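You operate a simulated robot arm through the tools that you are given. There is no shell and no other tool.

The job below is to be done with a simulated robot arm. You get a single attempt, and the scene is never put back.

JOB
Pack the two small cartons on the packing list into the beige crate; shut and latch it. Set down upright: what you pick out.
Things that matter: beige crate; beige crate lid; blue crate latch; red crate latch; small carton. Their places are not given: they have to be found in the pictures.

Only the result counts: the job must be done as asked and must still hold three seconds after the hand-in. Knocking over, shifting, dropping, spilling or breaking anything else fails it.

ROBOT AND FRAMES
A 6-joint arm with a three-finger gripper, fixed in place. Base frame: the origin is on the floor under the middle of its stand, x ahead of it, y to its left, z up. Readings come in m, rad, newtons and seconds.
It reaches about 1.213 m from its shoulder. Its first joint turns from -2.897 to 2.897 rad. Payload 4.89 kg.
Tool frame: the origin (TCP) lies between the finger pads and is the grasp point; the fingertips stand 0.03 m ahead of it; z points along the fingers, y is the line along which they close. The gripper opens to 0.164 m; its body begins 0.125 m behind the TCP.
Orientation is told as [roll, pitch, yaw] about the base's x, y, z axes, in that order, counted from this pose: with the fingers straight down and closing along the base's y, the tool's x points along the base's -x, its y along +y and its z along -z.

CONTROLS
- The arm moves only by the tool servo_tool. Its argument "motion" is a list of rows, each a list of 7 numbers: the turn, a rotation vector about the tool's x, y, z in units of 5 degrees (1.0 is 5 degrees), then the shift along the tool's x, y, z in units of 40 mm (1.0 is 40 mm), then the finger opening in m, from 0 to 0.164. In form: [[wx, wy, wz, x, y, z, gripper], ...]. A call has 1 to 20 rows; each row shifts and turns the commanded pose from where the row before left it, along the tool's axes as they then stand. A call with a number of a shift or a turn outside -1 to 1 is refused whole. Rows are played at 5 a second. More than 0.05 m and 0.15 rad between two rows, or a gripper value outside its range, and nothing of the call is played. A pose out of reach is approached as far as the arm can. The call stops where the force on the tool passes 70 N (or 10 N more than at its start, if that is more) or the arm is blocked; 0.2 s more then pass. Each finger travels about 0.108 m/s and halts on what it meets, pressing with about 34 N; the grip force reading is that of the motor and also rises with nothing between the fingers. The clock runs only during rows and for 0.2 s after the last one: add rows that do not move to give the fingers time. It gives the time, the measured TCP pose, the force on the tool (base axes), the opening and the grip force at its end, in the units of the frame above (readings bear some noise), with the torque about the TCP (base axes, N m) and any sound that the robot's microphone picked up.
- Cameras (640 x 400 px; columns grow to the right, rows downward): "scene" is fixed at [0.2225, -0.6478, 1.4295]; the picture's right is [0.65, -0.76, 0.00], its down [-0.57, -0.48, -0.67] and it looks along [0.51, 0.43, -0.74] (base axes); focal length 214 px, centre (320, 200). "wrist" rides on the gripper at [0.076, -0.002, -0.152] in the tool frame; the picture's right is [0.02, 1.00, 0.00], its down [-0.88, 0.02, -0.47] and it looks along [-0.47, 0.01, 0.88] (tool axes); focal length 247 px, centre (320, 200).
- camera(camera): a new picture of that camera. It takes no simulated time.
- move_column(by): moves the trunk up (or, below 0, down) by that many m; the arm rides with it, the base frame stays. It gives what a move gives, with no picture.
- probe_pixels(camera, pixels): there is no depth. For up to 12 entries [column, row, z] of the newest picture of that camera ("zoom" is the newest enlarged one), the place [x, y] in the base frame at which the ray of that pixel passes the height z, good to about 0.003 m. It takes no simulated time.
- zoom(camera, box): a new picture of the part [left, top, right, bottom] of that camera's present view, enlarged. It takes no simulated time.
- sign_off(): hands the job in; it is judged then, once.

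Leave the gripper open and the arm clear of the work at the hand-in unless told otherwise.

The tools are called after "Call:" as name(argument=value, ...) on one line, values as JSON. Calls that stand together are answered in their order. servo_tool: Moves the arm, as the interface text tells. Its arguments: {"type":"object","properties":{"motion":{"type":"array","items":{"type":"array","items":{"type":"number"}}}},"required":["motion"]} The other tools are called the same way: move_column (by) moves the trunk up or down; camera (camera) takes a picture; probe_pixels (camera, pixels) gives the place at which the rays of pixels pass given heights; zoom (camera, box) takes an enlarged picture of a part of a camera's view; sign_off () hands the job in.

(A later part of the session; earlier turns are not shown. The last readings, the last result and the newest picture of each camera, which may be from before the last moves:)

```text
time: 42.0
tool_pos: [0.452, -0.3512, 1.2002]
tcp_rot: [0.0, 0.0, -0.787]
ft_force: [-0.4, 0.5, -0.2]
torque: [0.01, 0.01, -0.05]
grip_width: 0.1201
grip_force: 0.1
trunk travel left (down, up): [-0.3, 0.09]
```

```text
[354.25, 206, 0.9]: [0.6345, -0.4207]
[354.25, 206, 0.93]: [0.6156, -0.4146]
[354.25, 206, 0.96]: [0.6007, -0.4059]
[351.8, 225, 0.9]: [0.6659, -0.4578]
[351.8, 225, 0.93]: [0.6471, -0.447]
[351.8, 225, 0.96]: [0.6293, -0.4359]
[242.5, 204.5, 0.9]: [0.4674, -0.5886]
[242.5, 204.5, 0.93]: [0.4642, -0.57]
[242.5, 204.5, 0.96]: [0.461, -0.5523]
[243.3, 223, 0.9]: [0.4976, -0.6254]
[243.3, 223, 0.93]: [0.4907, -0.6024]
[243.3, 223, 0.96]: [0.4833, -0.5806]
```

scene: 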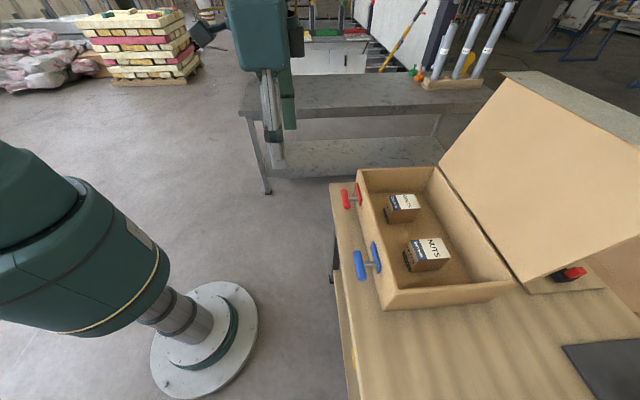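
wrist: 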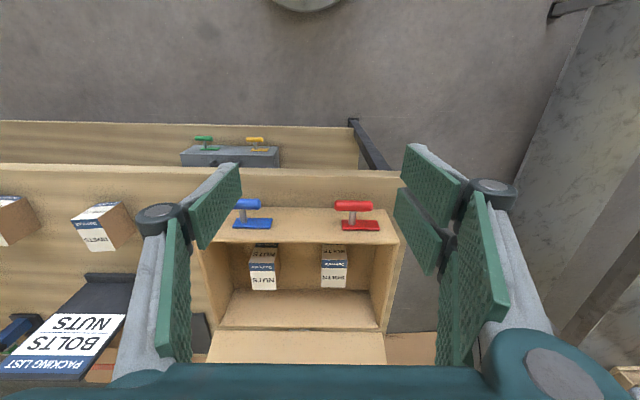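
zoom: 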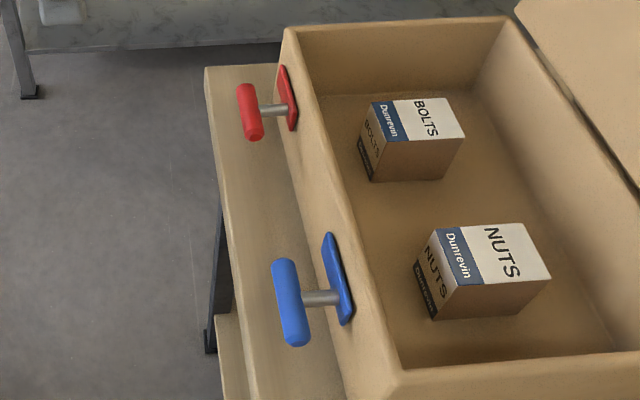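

The red bar centre is at (0.615,-0.415,0.93) and the blue at (0.464,-0.573,0.928), with shafts about 0.045 m long. The lid comes first, so I'll zoom on it to get its tilt and edges.

Call:
zoom(camera="scene", box=[420, 50, 640, 310])

Call:
zoom(camera="wrist", box=[190, 280, 420, 400])

```text
1.54 times, centred on (530, 180) of scene
```

zoom: 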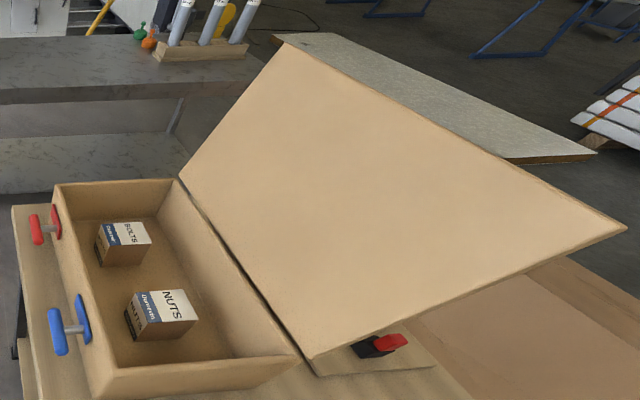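

```text
2.78 times, centred on (305, 340) of wrist
```

zoom: 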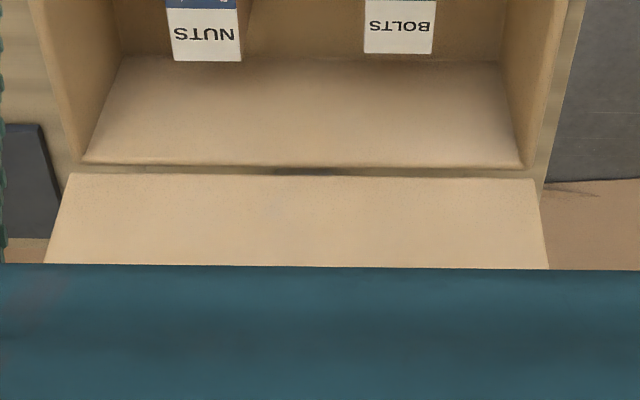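

The lid leans back at about 105°, its free edge near z≈1.24 and roughly 1.1 m from my base. I'll tilt the tool outward by 50° and raise it, to see the lid head-on and check reach.

Call:
servo_tool(motion=[[0, -1, 0, 0, 0, 0, 0.12], [0, -1, 0, 0, 0, 0, 0.12], [0, -1, 0, 0, 0, 0, 0.12], [0, -1, 0, 0, 0, 0, 0.12], [0, -1, 0, 0, 0, 0, 0.12], [0, -1, 0, 0, 0, 0, 0.12], [0, -1, 0, 0, 0, 0, 0.12], [0, -1, 0, 0, 0, 0, 0.12], [0, -1, 0, 0, 0, 0, 0.12], [0, -1, 0, 0, 0, 0, 0.12], [0, 0, 0, -0.766, 0, -0.643, 0.12], [0, 0, 0, -0.766, 0, -0.643, 0.12], [0, 0, 0, -0.766, 0, -0.643, 0.12], [0, 0, 0, -0.766, 0, -0.643, 0.12], [0, 0, 0, -0.766, 0, -0.643, 0.12], [0, 0, 0, 0, 0, 0, 0.12]])

Call:
camera(camera="wrist")

Call:
camera(camera="scene")

```text
time: 44.6
tool_pos: [0.5487, -0.4152, 1.2933]
tcp_rot: [-0.002, -0.87, -0.777]
ft_force: [1.2, -0.3, -1.0]
torque: [0.03, 0.04, -0.01]
grip_width: 0.1203
grip_force: 0.1
trunk travel left (down, up): [-0.3, 0.09]
stopped in row 12: the arm was blocked; the commanded pose is now the measured one
```

```text
taken
```

wrist: 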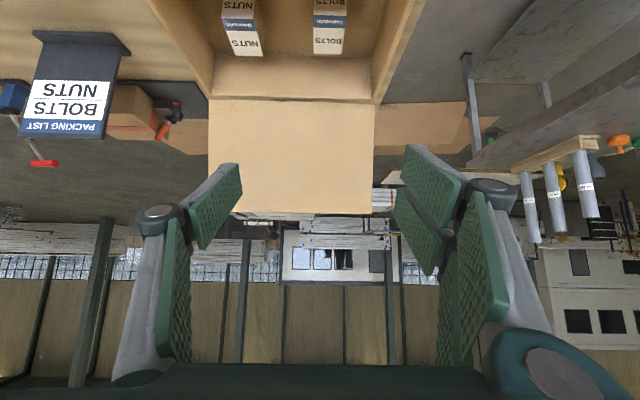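

```text
taken
```

scene: 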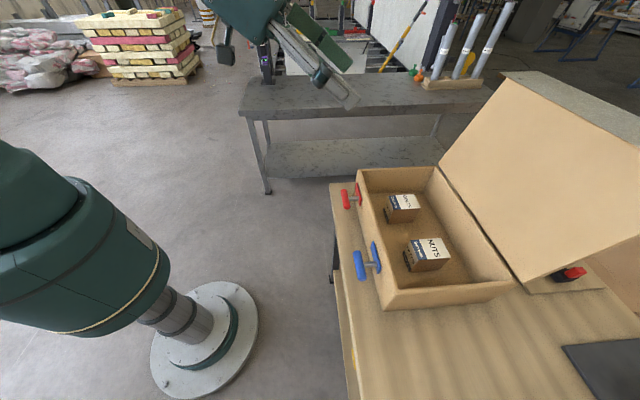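

The arm stopped because it was folded too close to its base, with nothing touched. From two views the lid hinge is about 1.069 m out along the crate depth axis at z≈0.965, and the free edge is at 1.118 m, z≈1.24, so it is about 100° open. I'll move outward above it and roll the hand so the fingers can straddle the lid edge.

Call:
servo_tool(motion=[[0, 0, 0, -0.79, -0.244, 0.247, 0.12], [0, 0, 0, -0.79, -0.244, 0.247, 0.12], [0, 0, 0, -0.79, -0.244, 0.247, 0.12], [0, 0, 0, -0.79, -0.244, 0.247, 0.12], [0, 0, 0, -0.79, -0.244, 0.247, 0.12], [0, 0, 0, -0.79, -0.244, 0.247, 0.12], [0, 0, 0, 0, 0, 0, 0.12]])

```text
time: 46.2
tool_pos: [0.6192, -0.5711, 1.3987]
tcp_rot: [-0.001, -0.873, -0.778]
ft_force: [0.6, -0.6, 0.0]
torque: [0.06, -0.01, 0.04]
grip_width: 0.1199
grip_force: 0.1
trunk travel left (down, up): [-0.3, 0.09]
```

In position. Rolling the hand about its axis by -90° so it closes in the vertical plane.

Call:
servo_tool(motion=[[0, 0, -1, 0, 0, 0, 0.12], [0, 0, -1, 0, 0, 0, 0.12], [0, 0, -1, 0, 0, 0, 0.12], [0, 0, -1, 0, 0, 0, 0.12], [0, 0, -1, 0, 0, 0, 0.12], [0, 0, -1, 0, 0, 0, 0.12], [0, 0, -1, 0, 0, 0, 0.12], [0, 0, -1, 0, 0, 0, 0.12], [0, 0, -1, 0, 0, 0, 0.12], [0, 0, -1, 0, 0, 0, 0.12], [0, 0, -1, 0, 0, 0, 0.12], [0, 0, -1, 0, 0, 0, 0.12], [0, 0, -1, 0, 0, 0, 0.12], [0, 0, -1, 0, 0, 0, 0.12], [0, 0, -1, 0, 0, 0, 0.12], [0, 0, -1, 0, 0, 0, 0.12], [0, 0, -1, 0, 0, 0, 0.12], [0, 0, -1, 0, 0, 0, 0.12], [0, 0, 0, 0, 0, 0, 0.12]])

Call:
camera(camera="wrist")

Call:
camera(camera="scene")

```text
time: 50.2
tool_pos: [0.6186, -0.5706, 1.3994]
tcp_rot: [-0.874, 0.003, 0.792]
ft_force: [0.0, -0.8, 0.3]
torque: [0.0, 0.0, 0.03]
grip_width: 0.1204
grip_force: 0.0
trunk travel left (down, up): [-0.3, 0.09]
```

```text
taken
```

wrist: 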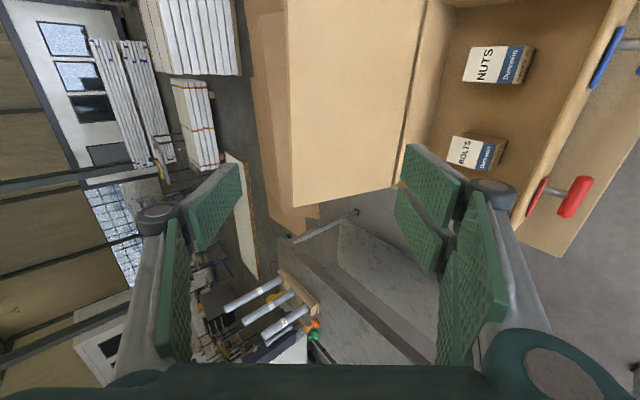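

```text
taken
```

scene: 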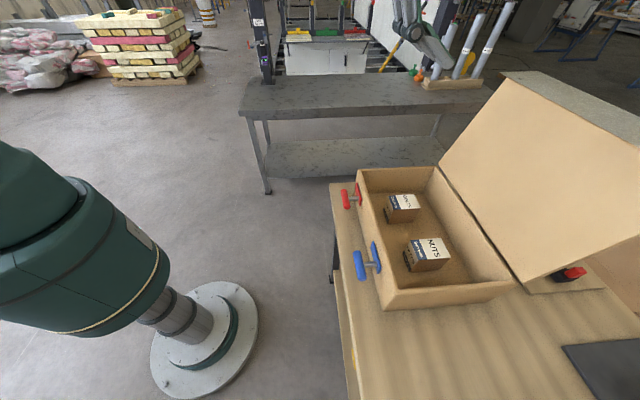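

The hand is oriented with the fingers above and below. Now I'll test the reach outward at z≈1.40, well above the lid edge at 1.24.

Call:
servo_tool(motion=[[0, 0, 0, 0, -0.574, 0.684, 0.12], [0, 0, 0, 0, -0.574, 0.684, 0.12], [0, 0, 0, 0, -0.574, 0.684, 0.12], [0, 0, 0, 0, -0.574, 0.684, 0.12], [0, 0, 0, 0, -0.574, 0.684, 0.12], [0, 0, 0, 0, -0.574, 0.684, 0.12], [0, 0, 0, 0, -0.574, 0.684, 0.12], [0, 0, 0, 0, 0, 0, 0.12]])

Call:
camera(camera="wrist")

Call:
camera(camera="scene")

```text
time: 52.0
tool_pos: [0.7983, -0.7474, 1.399]
tcp_rot: [-0.873, 0.0, 0.791]
ft_force: [1.0, -0.2, -0.8]
torque: [0.01, 0.02, 0.0]
grip_width: 0.1202
grip_force: 0.0
trunk travel left (down, up): [-0.3, 0.09]
```

```text
taken
```

wrist: 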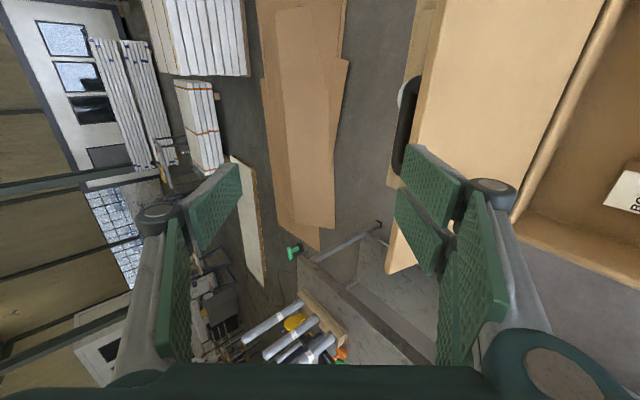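

```text
taken
```

scene: 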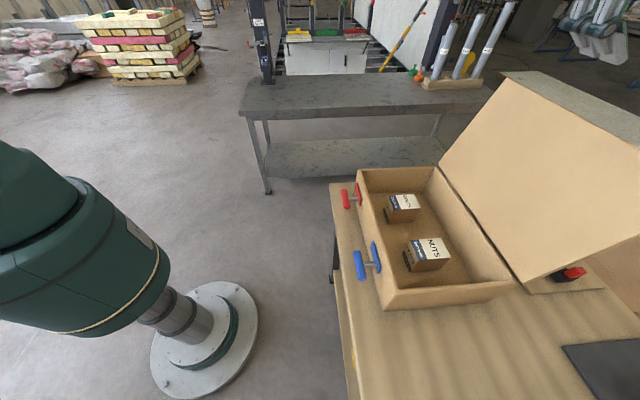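

Reach is fine: 1.09 m out at z=1.40. I notice something dark behind the lid near (405,125) and want to check it before bringing fingers there.

Call:
zoom(camera="wrist", box=[340, 0, 520, 280])

```text
1.43 times, centred on (430, 140) of wrist
```

zoom: 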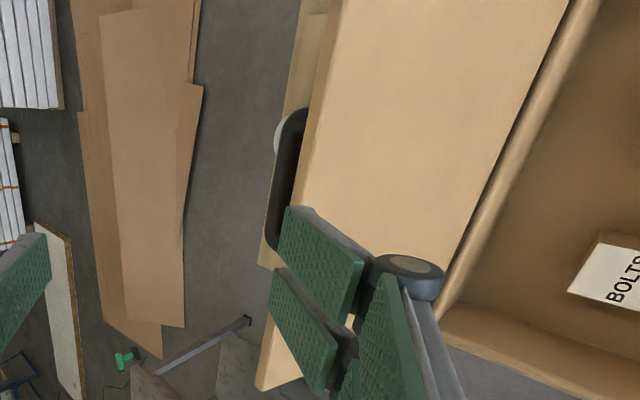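

The dark object is on the board behind, well below where the fingers will go. A steeper tool lines up better with the lid, so I'll tilt it from 50° to 15° off vertical here, high above, to see if that's reachable.

Call:
servo_tool(motion=[[-1, 0, 0, 0, 0, 0, 0.12], [-1, 0, 0, 0, 0, 0, 0.12], [-1, 0, 0, 0, 0, 0, 0.12], [-1, 0, 0, 0, 0, 0, 0.12], [-1, 0, 0, 0, 0, 0, 0.12], [-1, 0, 0, 0, 0, 0, 0.12], [-1, 0, 0, 0, 0, 0, 0.12], [0, 0, 0, 0, 0, 0, 0.12]])

Call:
camera(camera="wrist")

Call:
camera(camera="scene")

```text
time: 53.8
tool_pos: [0.797, -0.7474, 1.3998]
tcp_rot: [-0.262, -0.001, 0.793]
ft_force: [0.1, 0.3, -1.2]
torque: [0.07, 0.09, 0.01]
grip_width: 0.1202
grip_force: 0.1
trunk travel left (down, up): [-0.3, 0.09]
```

```text
taken
```

wrist: 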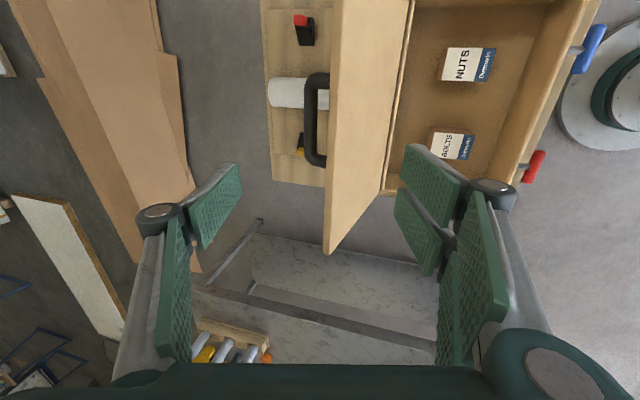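

```text
taken
```

scene: 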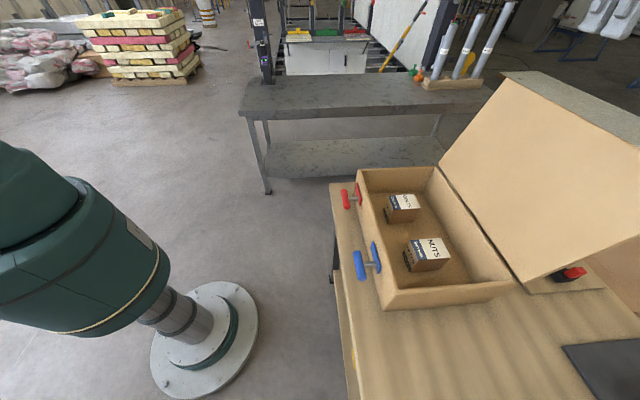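

Very useful view: the lid's outer face carries a black handle near its free edge, spanning about U -0.04 to 0.08, with the lid edge-on at column ~330. I'll straddle the free edge away from the handle, at U≈0.14. First I'll slide sideways there and come slightly lower.

Call:
servo_tool(motion=[[0, 0, 0, -0.94, 0.038, 0.335, 0.12], [0, 0, 0, -0.94, 0.038, 0.335, 0.12], [0, 0, 0, -0.94, 0.038, 0.335, 0.12], [0, 0, 0, 0, 0, 0, 0.12]])

Call:
camera(camera="wrist")

Call:
camera(camera="scene")

```text
time: 54.8
tool_pos: [0.8815, -0.6707, 1.36]
tcp_rot: [-0.261, 0.001, 0.793]
ft_force: [0.6, 1.4, 0.4]
torque: [-0.12, 0.1, -0.02]
grip_width: 0.1202
grip_force: 0.0
trunk travel left (down, up): [-0.3, 0.09]
```

```text
taken
```

wrist: 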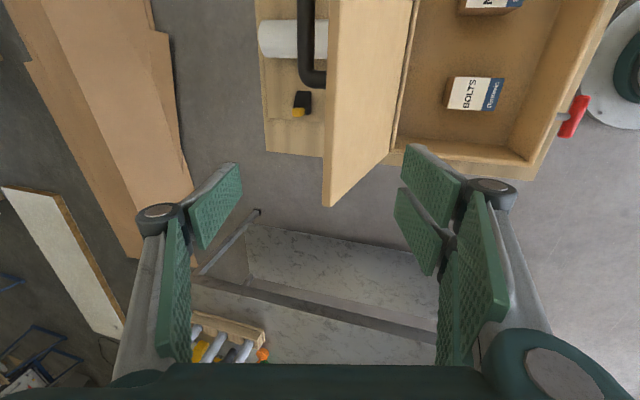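

```text
taken
```

scene: 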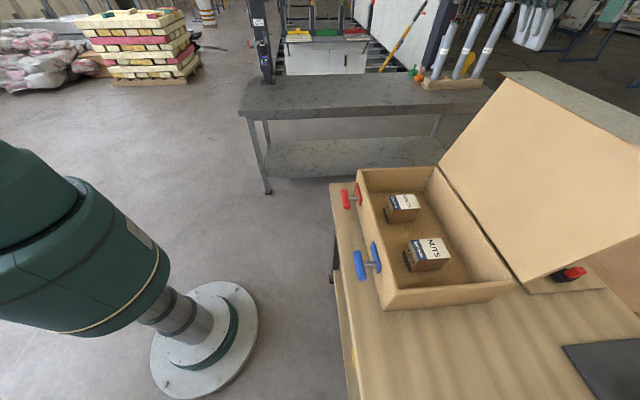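

The lid edge runs at column ~325, right along the hand's centreline at (322,193). I'll descend along the tool axis about 8 cm and check.

Call:
servo_tool(motion=[[0, 0, 0, 0, 0, 0.7, 0.12], [0, 0, 0, 0, 0, 0.7, 0.12], [0, 0, 0, 0, 0, 0.6, 0.12], [0, 0, 0, 0, 0, 0, 0.12]])

Call:
camera(camera="wrist")

Call:
zoom(camera="scene", box=[420, 0, 640, 200])

```text
time: 55.8
tool_pos: [0.8956, -0.6859, 1.2819]
tcp_rot: [-0.262, -0.001, 0.792]
ft_force: [0.0, -0.2, -1.1]
torque: [0.04, 0.03, 0.03]
grip_width: 0.1202
grip_force: 0.0
trunk travel left (down, up): [-0.3, 0.09]
```

```text
taken
```

wrist: 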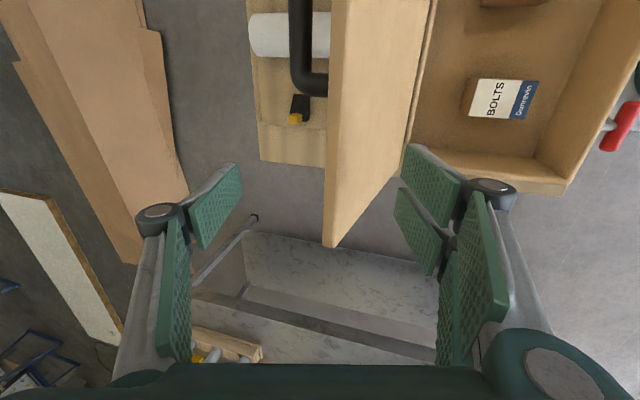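

```text
2.00 times, centred on (530, 100) of scene
```

zoom: 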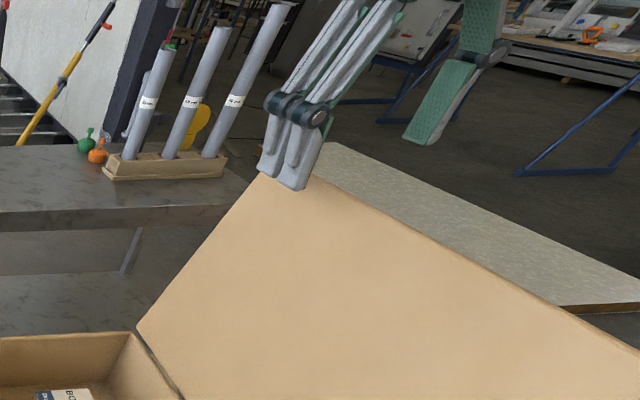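

The pair of fingers is in front of the lid and the single finger behind it. I'll go 4 cm deeper and narrow the opening to 0.08.

Call:
servo_tool(motion=[[0, 0, 0, 0, 0, 0.5, 0.12], [0, 0, 0, 0, 0, 0.5, 0.12], [0, 0, 0, 0, 0, 0, 0.1], [0, 0, 0, 0, 0, 0, 0.08], [0, 0, 0, 0, 0, 0, 0.08]])

Call:
camera(camera="wrist")

Call:
zoom(camera="scene", box=[420, 0, 640, 200])

```text
time: 57.0
tool_pos: [0.9021, -0.6926, 1.2437]
tcp_rot: [-0.265, 0.0, 0.793]
ft_force: [-0.7, -0.3, 0.1]
torque: [0.0, 0.01, -0.01]
grip_width: 0.0798
grip_force: 0.0
trunk travel left (down, up): [-0.3, 0.09]
```

```text
taken
```

wrist: 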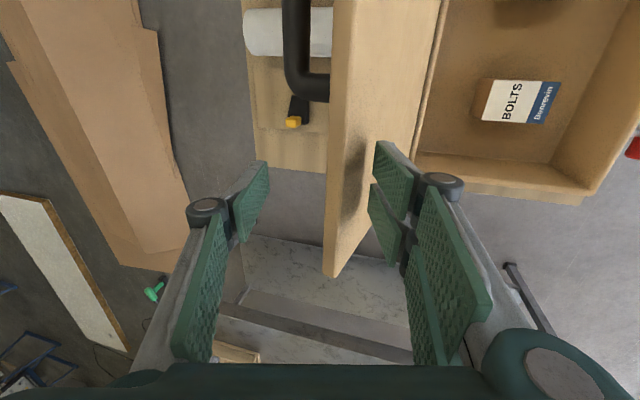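

```text
2.00 times, centred on (530, 100) of scene
```

zoom: 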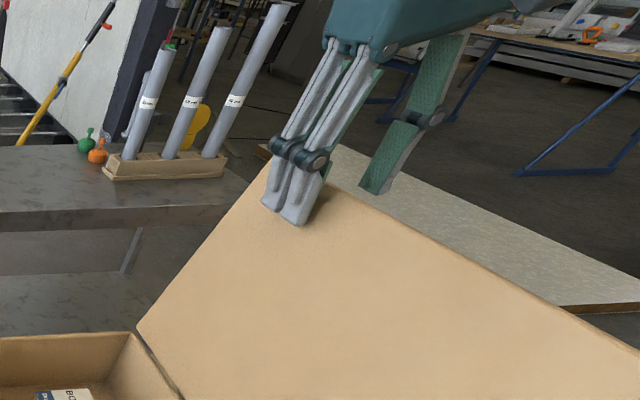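

The back finger only overlaps the edge by about 2 cm. I'll go a bit deeper along the lid, shift 2 cm toward the robot and narrow the opening to 0.05, so the lid edge is caged.

Call:
servo_tool(motion=[[0, 0, 0, 0, 0.21, 0.45, 0.08], [0, 0, 0, 0, 0.483, -0.13, 0.08], [0, 0, 0, 0, 0, 0, 0.065], [0, 0, 0, 0, 0, 0, 0.05], [0, 0, 0, 0, 0, 0, 0.05]])

Call:
camera(camera="wrist")

Call:
zoom(camera="scene", box=[420, 0, 640, 200])

```text
time: 58.2
tool_pos: [0.8858, -0.6761, 1.2252]
tcp_rot: [-0.261, 0.001, 0.792]
ft_force: [0.1, 0.0, -0.7]
torque: [0.04, 0.01, 0.01]
grip_width: 0.05
grip_force: 0.1
trunk travel left (down, up): [-0.3, 0.09]
```

```text
taken
```

wrist: 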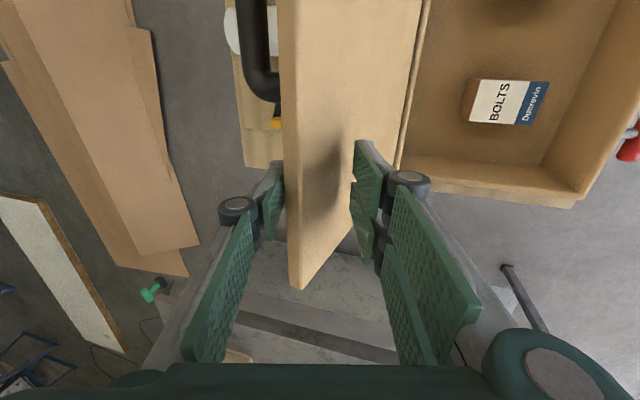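

```text
2.00 times, centred on (530, 100) of scene
```

zoom: 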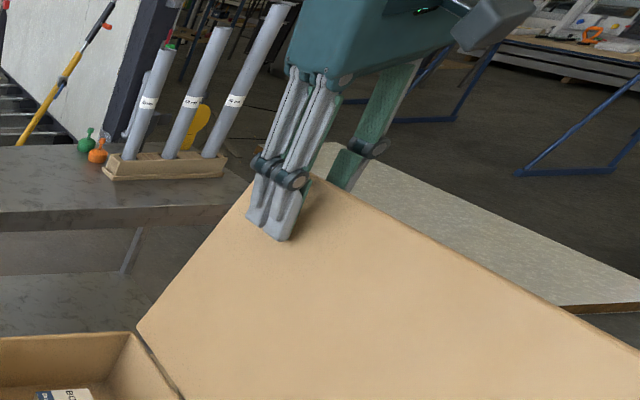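

The lid edge is caged, with the back finger nearly touching. Now I'll swing the hand about the hinge axis, 15° first, and check forces.

Call:
servo_tool(motion=[[1, 0, 0, 0, 0.535, -0.2, 0.05], [1, 0, 0, 0, 0.535, -0.2, 0.05], [1, 0, 0, 0, 0.535, -0.2, 0.05], [0, 0, 0, 0, 0, 0, 0.05]])

Call:
camera(camera="wrist")

Call:
camera(camera="scene")

```text
time: 59.2
tool_pos: [0.8364, -0.6276, 1.2258]
tcp_rot: [-0.526, 0.001, 0.791]
ft_force: [-0.8, 1.5, 1.1]
torque: [0.0, -0.03, -0.01]
grip_width: 0.05
grip_force: 0.1
trunk travel left (down, up): [-0.3, 0.09]
```

```text
taken
```

wrist: 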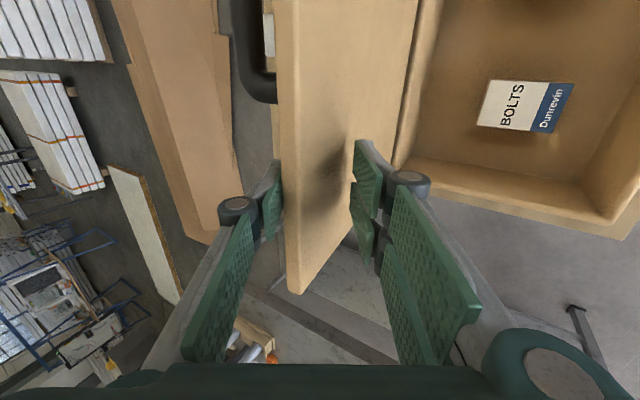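

```text
taken
```

scene: 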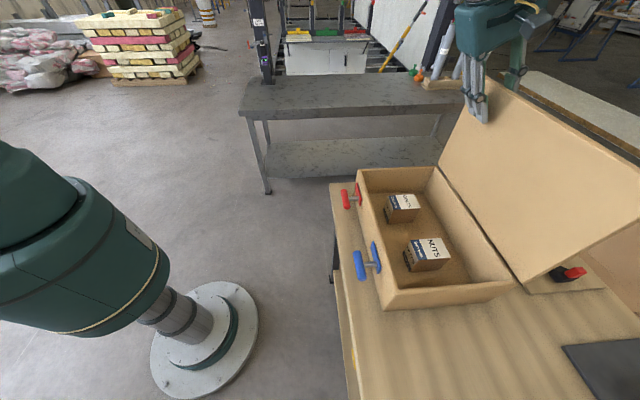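

The lid follows smoothly and now stands near vertical. I'll continue in 15–20° steps.

Call:
servo_tool(motion=[[1, 0, 0, 0, 0.535, -0.2, 0.05], [1, 0, 0, 0, 0.535, -0.2, 0.05], [1, 0, 0, 0, 0.535, -0.2, 0.05], [1, 0, 0, 0, 0.535, -0.2, 0.05], [0, 0, 0, 0, 0, 0, 0.05]])

Call:
camera(camera="wrist")

Call:
camera(camera="scene")

```text
time: 60.4
tool_pos: [0.7764, -0.5673, 1.1981]
tcp_rot: [-0.874, 0.001, 0.792]
ft_force: [-0.2, 1.8, 0.1]
torque: [0.05, 0.06, -0.05]
grip_width: 0.0503
grip_force: 0.2
trunk travel left (down, up): [-0.3, 0.09]
```

```text
taken
```

wrist: 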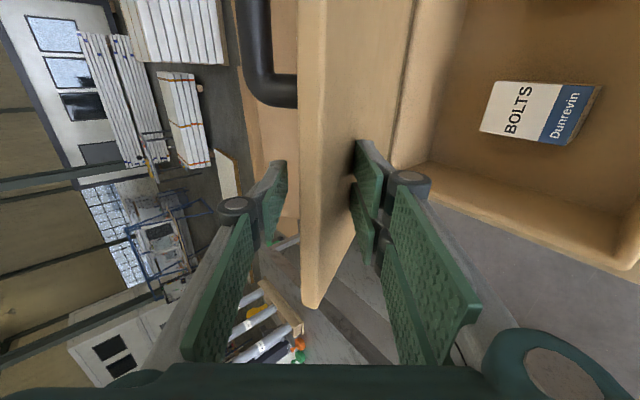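

```text
taken
```

scene: 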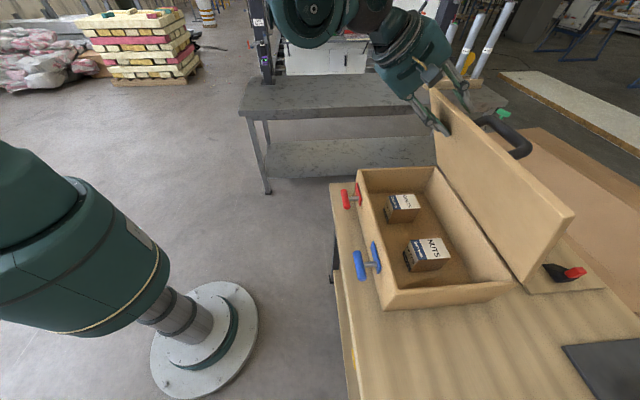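

The lid rests on the front fingers at about 65–70°. I'll keep lowering along the arc, turning the hand a bit less than the lid so it becomes nearly parallel.

Call:
servo_tool(motion=[[0.5, 0, 0, 0, 0.43, -0.147, 0.05], [0.5, 0, 0, 0, 0.43, -0.147, 0.05], [0.5, 0, 0, 0, 0.437, -0.125, 0.05], [0.5, 0, 0, 0, 0.437, -0.125, 0.05], [0.5, 0, 0, 0, 0.443, -0.102, 0.05], [0.5, 0, 0, 0, 0.443, -0.102, 0.05], [0, 0, 0, 0, 0, 0, 0.05]])

Call:
camera(camera="wrist")

Call:
camera(camera="scene")

```text
time: 62.0
tool_pos: [0.7163, -0.5105, 1.1282]
tcp_rot: [-1.135, 0.001, 0.793]
ft_force: [-1.2, 0.3, -2.1]
torque: [0.07, 0.01, -0.08]
grip_width: 0.051
grip_force: 1.3
trunk travel left (down, up): [-0.3, 0.09]
```

```text
taken
```

wrist: 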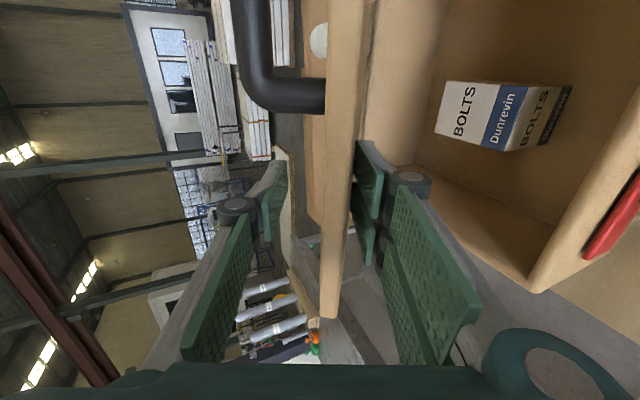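

```text
taken
```

scene: 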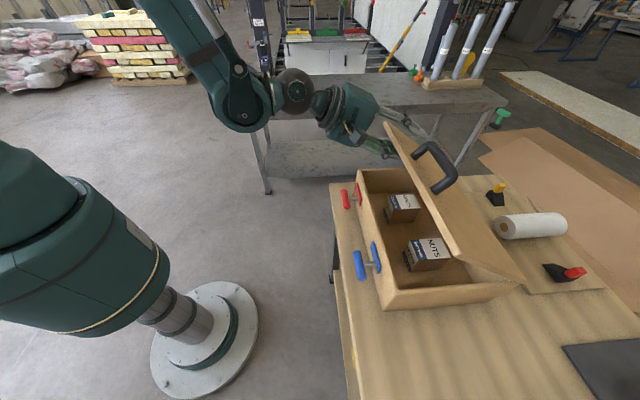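

The lid is at about 40° and supported by the lower fingers. I'll lower it further to about 20–25°.

Call:
servo_tool(motion=[[0.5, 0, 0, 0, 0.449, -0.079, 0.05], [0.5, 0, 0, 0, 0.449, -0.079, 0.05], [0.5, 0, 0, 0, 0.4515, -0.0565, 0.05], [0.5, 0, 0, 0, 0.4515, -0.0565, 0.05], [0, 0, 0, 0, 0, 0, 0.05]])

Call:
camera(camera="wrist")

Call:
camera(camera="scene")

```text
time: 63.2
tool_pos: [0.725, -0.5044, 1.1208]
tcp_rot: [-1.309, -0.001, 0.79]
ft_force: [-0.9, 0.5, -2.6]
torque: [0.11, 0.01, -0.03]
grip_width: 0.0512
grip_force: 1.7
out of reach, approached as far as the arm can: row 2, 3, 4
trunk travel left (down, up): [-0.3, 0.09]
```

```text
taken
```

wrist: 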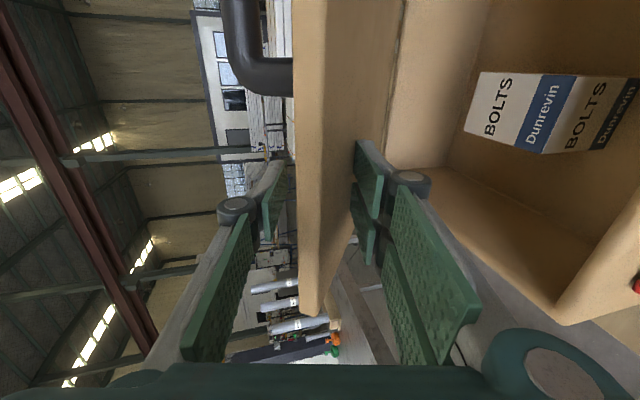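

```text
taken
```

scene: 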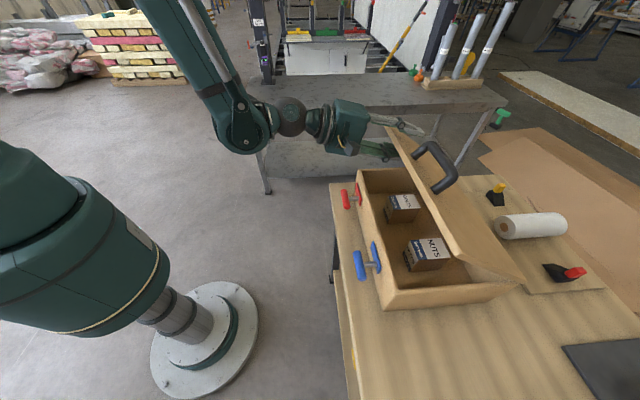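

The pose became unreachable because the arm is folded too tightly at this height. The lid is still safely caged. Lowering the trunk carries the hand straight down, so I'll try 3 cm.

Call:
move_column(by=-0.03)

Call:
camera(camera="wrist")

Call:
camera(camera="scene")

```text
time: 63.9
tool_pos: [0.726, -0.5053, 1.091]
tcp_rot: [-1.306, 0.001, 0.792]
ft_force: [-0.7, 0.7, -4.1]
torque: [0.11, -0.01, -0.01]
grip_width: 0.0515
grip_force: 2.0
trunk travel left (down, up): [-0.27, 0.12]
```

```text
taken
```

wrist: 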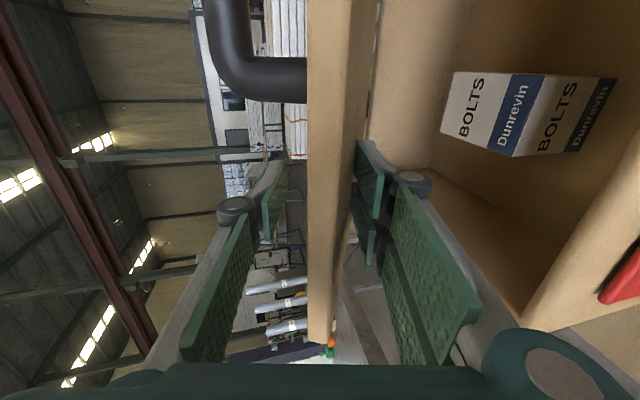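

```text
taken
```

scene: 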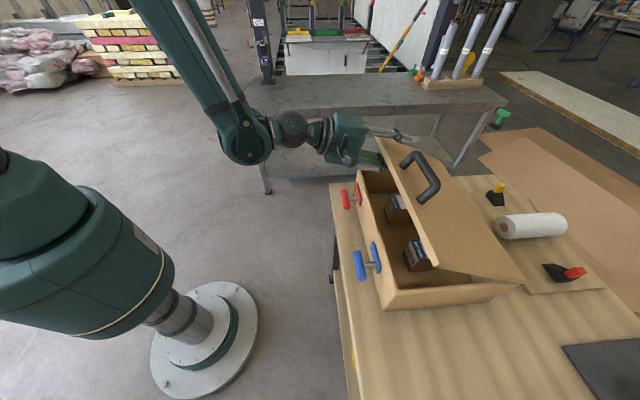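

That works, the lid is lower. Another 4 cm down.

Call:
move_column(by=-0.04)

Call:
camera(camera="wrist")

Call:
camera(camera="scene")

```text
time: 64.8
tool_pos: [0.7255, -0.5056, 1.0502]
tcp_rot: [-1.306, 0.0, 0.793]
ft_force: [-0.2, -0.2, -4.2]
torque: [0.13, -0.04, 0.02]
grip_width: 0.0515
grip_force: 2.3
trunk travel left (down, up): [-0.23, 0.16]
```

```text
taken
```

wrist: 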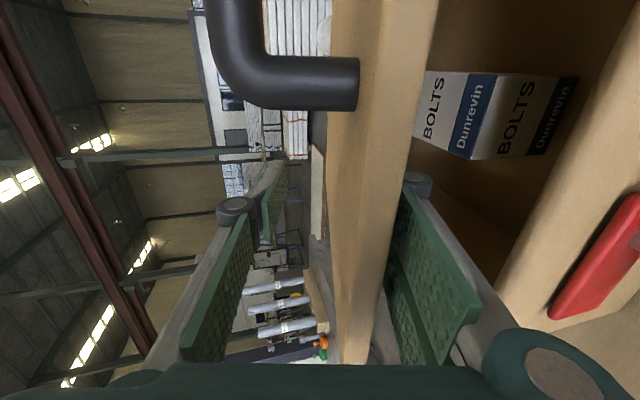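

```text
taken
```

scene: 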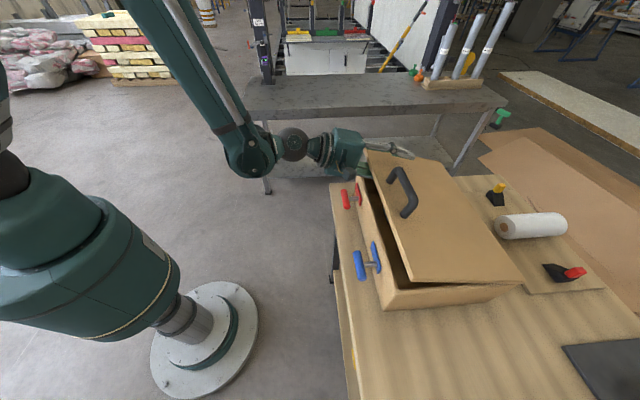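

The lid is at about 15° and resting on the lower fingers. Earlier rows were out of reach, so the commanded pose may differ from the measured one. I'll send one small upward row to learn where the command stands.

Call:
servo_tool(motion=[[0, 0, 0, 0, -0.5, -0.13, 0.05]])

```text
time: 65.2
tool_pos: [0.7258, -0.5047, 1.0717]
tcp_rot: [-1.308, -0.001, 0.793]
ft_force: [-1.4, 1.5, -2.9]
torque: [0.34, 0.2, -0.25]
grip_width: 0.0511
grip_force: 1.3
trunk travel left (down, up): [-0.23, 0.16]
```

The command matches the measured pose. Next I'll lower with the trunk in small steps to bring the lid as low as possible, watching for the fingers touching the rim.

Call:
move_column(by=-0.03)

Call:
zoom(camera="scene", box=[300, 100, 540, 320])

```text
time: 65.9
tool_pos: [0.7249, -0.5057, 1.041]
tcp_rot: [-1.307, 0.0, 0.792]
ft_force: [0.2, -0.7, -2.7]
torque: [-0.01, -0.15, 0.05]
grip_width: 0.0514
grip_force: 0.8
trunk travel left (down, up): [-0.2, 0.19]
```

```text
1.82 times, centred on (420, 210) of scene
```

zoom: 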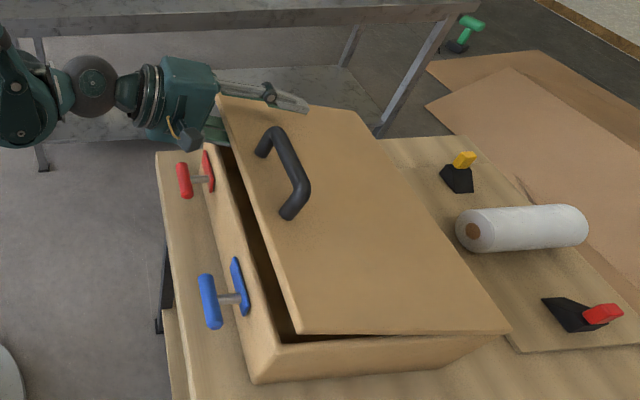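

The lid is now at about 13°, with the fingers just inside its far corner. One more centimetre down, checking for rim contact.

Call:
move_column(by=-0.012)

```text
time: 66.5
tool_pos: [0.7259, -0.5056, 1.0296]
tcp_rot: [-1.308, -0.001, 0.792]
ft_force: [0.6, -0.3, -2.9]
torque: [-0.08, -0.1, 0.03]
grip_width: 0.0512
grip_force: 1.3
trunk travel left (down, up): [-0.188, 0.202]
```

Call:
move_column(by=-0.012)

Call:
camera(camera="wrist")

```text
time: 67.1
tool_pos: [0.7266, -0.5056, 1.0179]
tcp_rot: [-1.307, 0.0, 0.793]
ft_force: [-0.3, 0.0, -2.5]
torque: [-0.1, -0.17, -0.01]
grip_width: 0.0505
grip_force: 1.0
trunk travel left (down, up): [-0.176, 0.214]
```

```text
taken
```

wrist: 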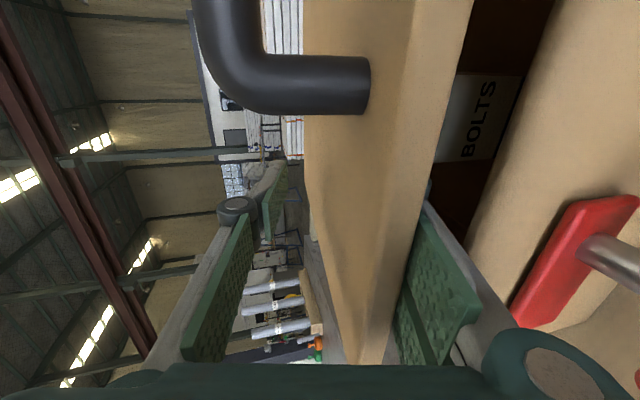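

The lower fingertips are now nearly at the rim and BOLTS is just below them, so I'll stop lowering. I'll raise about 1.7 cm to clear the side rim, then slide sideways (+u) out from under the lid's far corner.

Call:
servo_tool(motion=[[0, 0, 0, 0, -0.41, -0.11, 0.05], [0, 0, 0, -0.5, 0, 0, 0.05], [0, 0, 0, 0, 0, 0, 0.05]])

Call:
camera(camera="wrist")

Call:
zoom(camera="scene", box=[300, 100, 540, 320])

```text
time: 67.9
tool_pos: [0.7402, -0.4916, 1.0352]
tcp_rot: [-1.305, 0.0, 0.792]
ft_force: [-0.6, 0.1, -2.2]
torque: [-0.04, -0.1, 0.05]
grip_width: 0.0512
grip_force: 1.4
trunk travel left (down, up): [-0.176, 0.214]
```

```text
taken
```

wrist: 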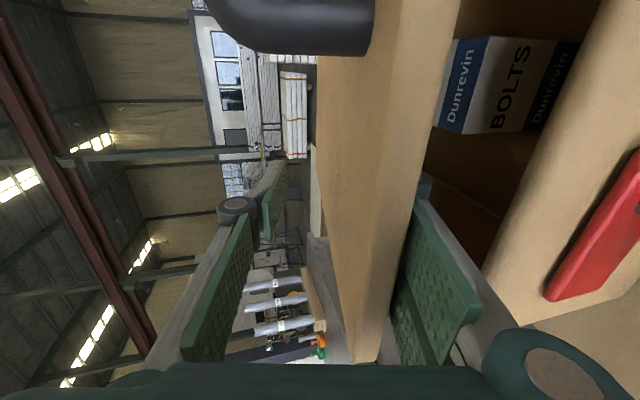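

```text
1.82 times, centred on (420, 210) of scene
```

zoom: 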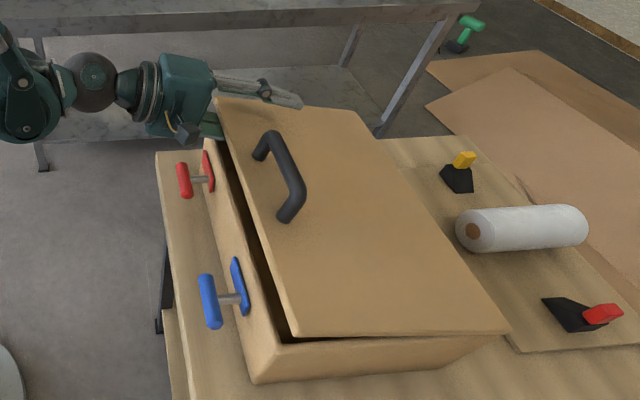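

Sliding is smooth with no snagging. Continuing sideways until the fingers clear the lid's end.

Call:
servo_tool(motion=[[0, 0, 0, -0.5, 0, 0, 0.05], [0, 0, 0, -0.5, 0, 0, 0.05], [0, 0, 0, -0.7, 0, 0, 0.05], [0, 0, 0, -0.7, 0, 0, 0.05], [0, 0, 0, -0.7, 0, 0, 0.05], [0, 0, 0, 0, 0, 0, 0.05]])

Call:
camera(camera="wrist")

Call:
zoom(camera="scene", box=[300, 100, 540, 320])

```text
time: 69.3
tool_pos: [0.8269, -0.4024, 1.034]
tcp_rot: [-1.306, 0.0, 0.792]
ft_force: [0.9, -0.3, 0.1]
torque: [-0.01, 0.0, 0.02]
grip_width: 0.05
grip_force: 0.1
trunk travel left (down, up): [-0.176, 0.214]
```

```text
taken
```

wrist: 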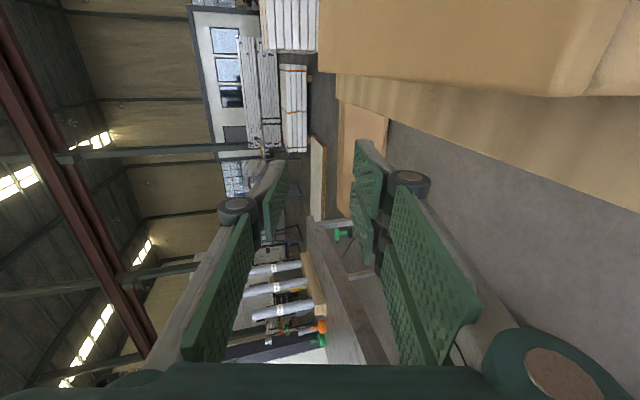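

```text
1.82 times, centred on (420, 210) of scene
```

zoom: 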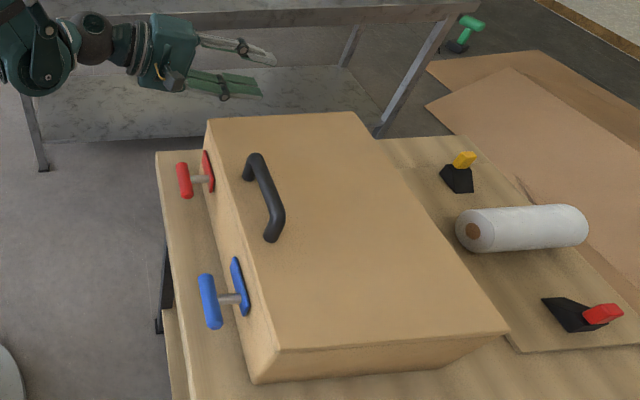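

The lid is shut flat on the crate. Now I'll raise the hand and bring the tool back to vertical for the latches.

Call:
servo_tool(motion=[[0, 0, 0, 0, -0.905, -0.243, 0.05], [0, 0, 0, 0, -0.905, -0.243, 0.05], [0, 0, 0, 0, -0.905, -0.243, 0.05], [0, 0, 0, 0, -0.905, -0.243, 0.05], [-1, 0, 0, 0, 0, 0, 0.05], [-1, 0, 0, 0, 0, 0, 0.05], [-1, 0, 0, 0, 0, 0, 0.05], [-1, 0, 0, 0, 0, 0, 0.05], [-1, 0, 0, 0, 0, 0, 0.05], [-1, 0, 0, 0, 0, 0, 0.05], [-1, 0, 0, 0, 0, 0, 0.05], [-1, 0, 0, 0, 0, 0, 0.05], [-1, 0, 0, 0, 0, 0, 0.05], [-1, 0, 0, 0, 0, 0, 0.0], [-1, 0, 0, 0, 0, 0, 0.0], [-1, 0, 0, 0, 0, 0, 0.0], [-1, 0, 0, 0, 0, 0, 0.0], [-1, 0, 0, 0, 0, 0, 0.0], [-1, 0, 0, 0, 0, 0, 0.0], [0, 0, 0, 0, 0, 0, 0.0]])

Call:
camera(camera="wrist")

Call:
camera(camera="scene")

```text
time: 73.5
tool_pos: [0.8255, -0.4031, 1.1836]
tcp_rot: [0.002, 0.0, 0.793]
ft_force: [0.7, -0.6, 0.0]
torque: [0.03, 0.1, 0.02]
grip_width: 0.0
grip_force: 33.4
trunk travel left (down, up): [-0.176, 0.214]
```

```text
taken
```

wrist: 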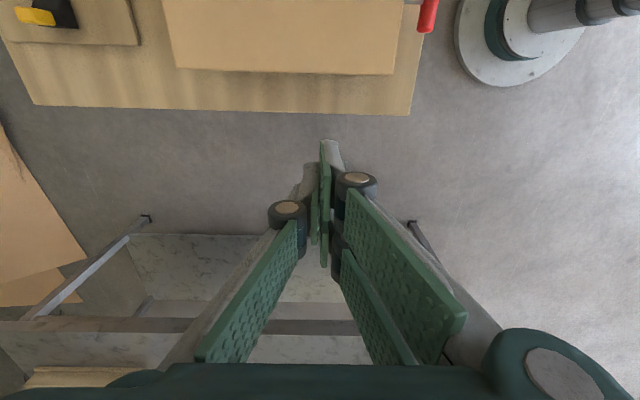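

```text
taken
```

scene: 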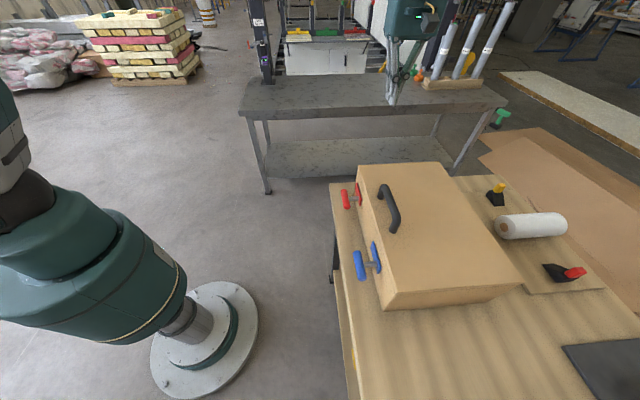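

The closed fingers form a thin cluster. I'll move in front of the crate (V≈0.66) and yaw by -90° so the wrist camera faces the latches.

Call:
servo_tool(motion=[[0, 0, 0, 0.82, 0.656, 0, 0.0], [0, 0, 0, 0.82, 0.656, 0, 0.0], [0, 0, 0, 0.82, 0.656, 0, 0.0], [0, 0, 0, 0.82, 0.656, 0, 0.0], [0, 0, 0, 0.82, 0.656, 0, 0.0], [0, 0, 0, 0.82, 0.656, 0, 0.0], [0, 0, 0, 0.82, 0.656, 0, 0.0], [0, 0, 0, 0.82, 0.656, 0, 0.0], [0, 0, 0, 0, 0, 0, 0.0]])

Call:
servo_tool(motion=[[0, 0, 1, 0, 0, 0, 0], [0, 0, 1, 0, 0, 0, 0], [0, 0, 1, 0, 0, 0, 0], [0, 0, 1, 0, 0, 0, 0], [0, 0, 1, 0, 0, 0, 0], [0, 0, 1, 0, 0, 0, 0], [0, 0, 1, 0, 0, 0, 0], [0, 0, 1, 0, 0, 0, 0], [0, 0, 1, 0, 0, 0, 0], [0, 0, 1, 0, 0, 0, 0], [0, 0, 1, 0, 0, 0, 0], [0, 0, 1, 0, 0, 0, 0], [0, 0, 1, 0, 0, 0, 0], [0, 0, 1, 0, 0, 0, 0], [0, 0, 1, 0, 0, 0, 0], [0, 0, 1, 0, 0, 0, 0], [0, 0, 1, 0, 0, 0, 0], [0, 0, 1, 0, 0, 0, 0], [0, 0, 0, 0, 0, 0, 0]])

Call:
camera(camera="wrist")

Call:
camera(camera="scene")

```text
time: 75.5
tool_pos: [0.4923, -0.4423, 1.1854]
tcp_rot: [0.004, -0.001, 0.793]
ft_force: [-1.1, 0.6, 0.9]
torque: [-0.04, -0.08, -0.02]
grip_width: 0.0
grip_force: 34.0
trunk travel left (down, up): [-0.176, 0.214]
```

```text
time: 79.5
tool_pos: [0.4928, -0.4422, 1.184]
tcp_rot: [0.0, 0.0, -0.779]
ft_force: [0.1, 0.3, -1.1]
torque: [-0.01, -0.01, -0.01]
grip_width: 0.0
grip_force: 34.4
trunk travel left (down, up): [-0.176, 0.214]
```

```text
taken
```

wrist: 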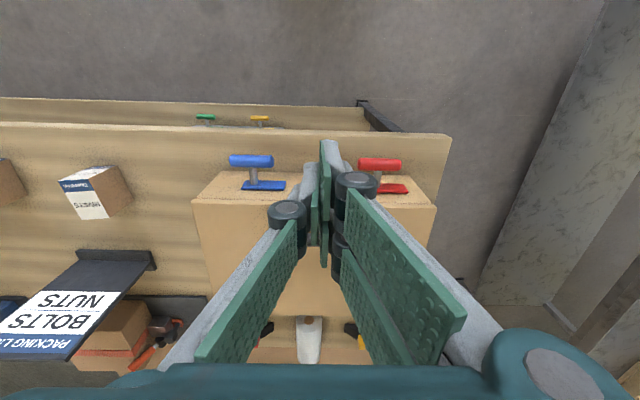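

```text
taken
```

scene: 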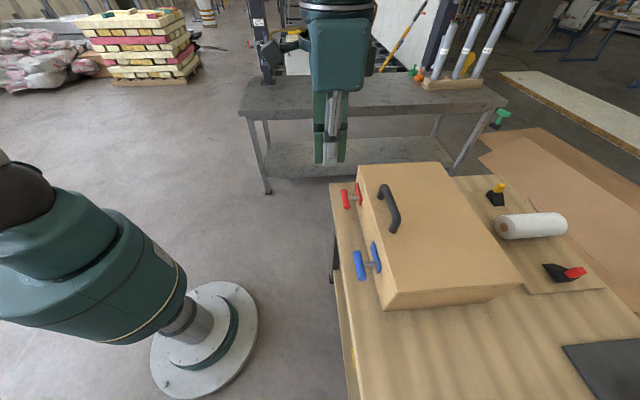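

Both latches are visible at (252,163) and (380,163). I'll zoom in to measure the bars precisely now that the lid is down.

Call:
zoom(camera="wrist", box=[190, 130, 310, 230])

Call:
zoom(camera="wrist", box=[340, 130, 460, 230])

Call:
zoom(camera="scene", box=[325, 160, 425, 320])

```text
4.00 times, centred on (250, 180) of wrist
```

zoom: 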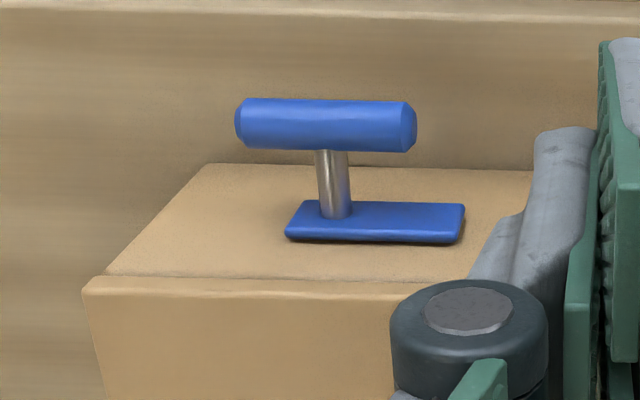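

```text
4.00 times, centred on (400, 180) of wrist
```

zoom: 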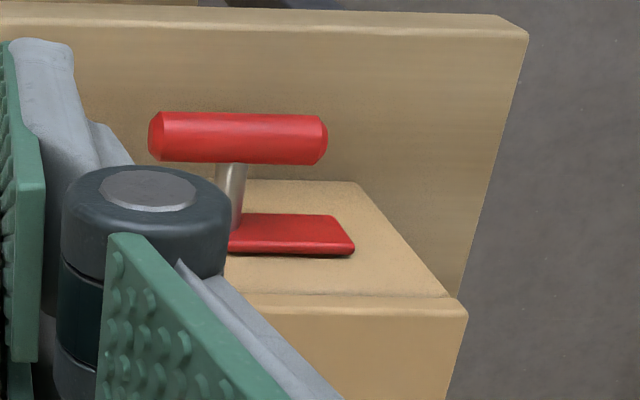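

```text
2.50 times, centred on (375, 240) of scene
```

zoom: 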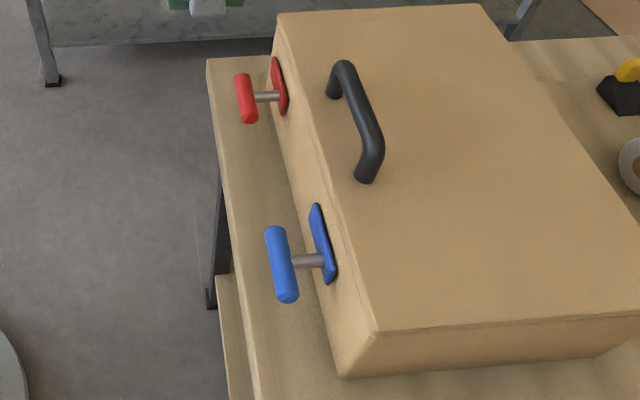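

Now I'll probe the bar centres and ends (Z≈0.93) and the tongue plates from this view.

Call:
probe_pixels(camera="wrist", pixels=[[251.5, 161, 0.93], [228.75, 160.5, 0.93], [274.25, 161.5, 0.93], [379.6, 164.5, 0.93], [357.25, 164, 0.93], [402, 165, 0.93], [254.25, 183.25, 0.93], [286, 185, 0.93], [242, 187, 0.93], [204, 200, 0.965], [250, 200, 0.965], [250, 171, 0.86]])

Call:
probe_pixels(camera="zoom", pixels=[[246, 98, 0.93], [240, 76, 0.93], [252, 120, 0.93], [282, 262, 0.93], [275, 230, 0.93], [290, 297, 0.93], [326, 263, 0.93], [280, 92, 0.93], [380, 330, 0.975], [380, 330, 0.985], [277, 14, 0.975], [277, 14, 0.985]])

```text
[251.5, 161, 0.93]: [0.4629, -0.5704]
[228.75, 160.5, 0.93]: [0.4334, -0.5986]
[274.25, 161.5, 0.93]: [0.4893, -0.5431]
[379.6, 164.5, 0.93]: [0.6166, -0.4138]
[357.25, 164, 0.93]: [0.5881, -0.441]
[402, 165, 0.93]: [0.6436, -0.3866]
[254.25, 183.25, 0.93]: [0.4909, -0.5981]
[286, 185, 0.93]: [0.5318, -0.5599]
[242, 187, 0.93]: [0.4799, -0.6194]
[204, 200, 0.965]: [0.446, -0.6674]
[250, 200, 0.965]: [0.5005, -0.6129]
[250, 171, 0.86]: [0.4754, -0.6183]
```

```text
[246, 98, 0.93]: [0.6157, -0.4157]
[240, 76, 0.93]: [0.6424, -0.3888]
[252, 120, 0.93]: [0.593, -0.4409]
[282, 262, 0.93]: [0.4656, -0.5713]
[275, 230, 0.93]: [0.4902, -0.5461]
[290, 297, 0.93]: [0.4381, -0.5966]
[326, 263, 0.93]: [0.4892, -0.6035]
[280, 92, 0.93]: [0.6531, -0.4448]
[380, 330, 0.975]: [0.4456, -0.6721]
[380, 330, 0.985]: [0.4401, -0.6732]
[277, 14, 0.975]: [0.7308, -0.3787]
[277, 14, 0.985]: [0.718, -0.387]
```

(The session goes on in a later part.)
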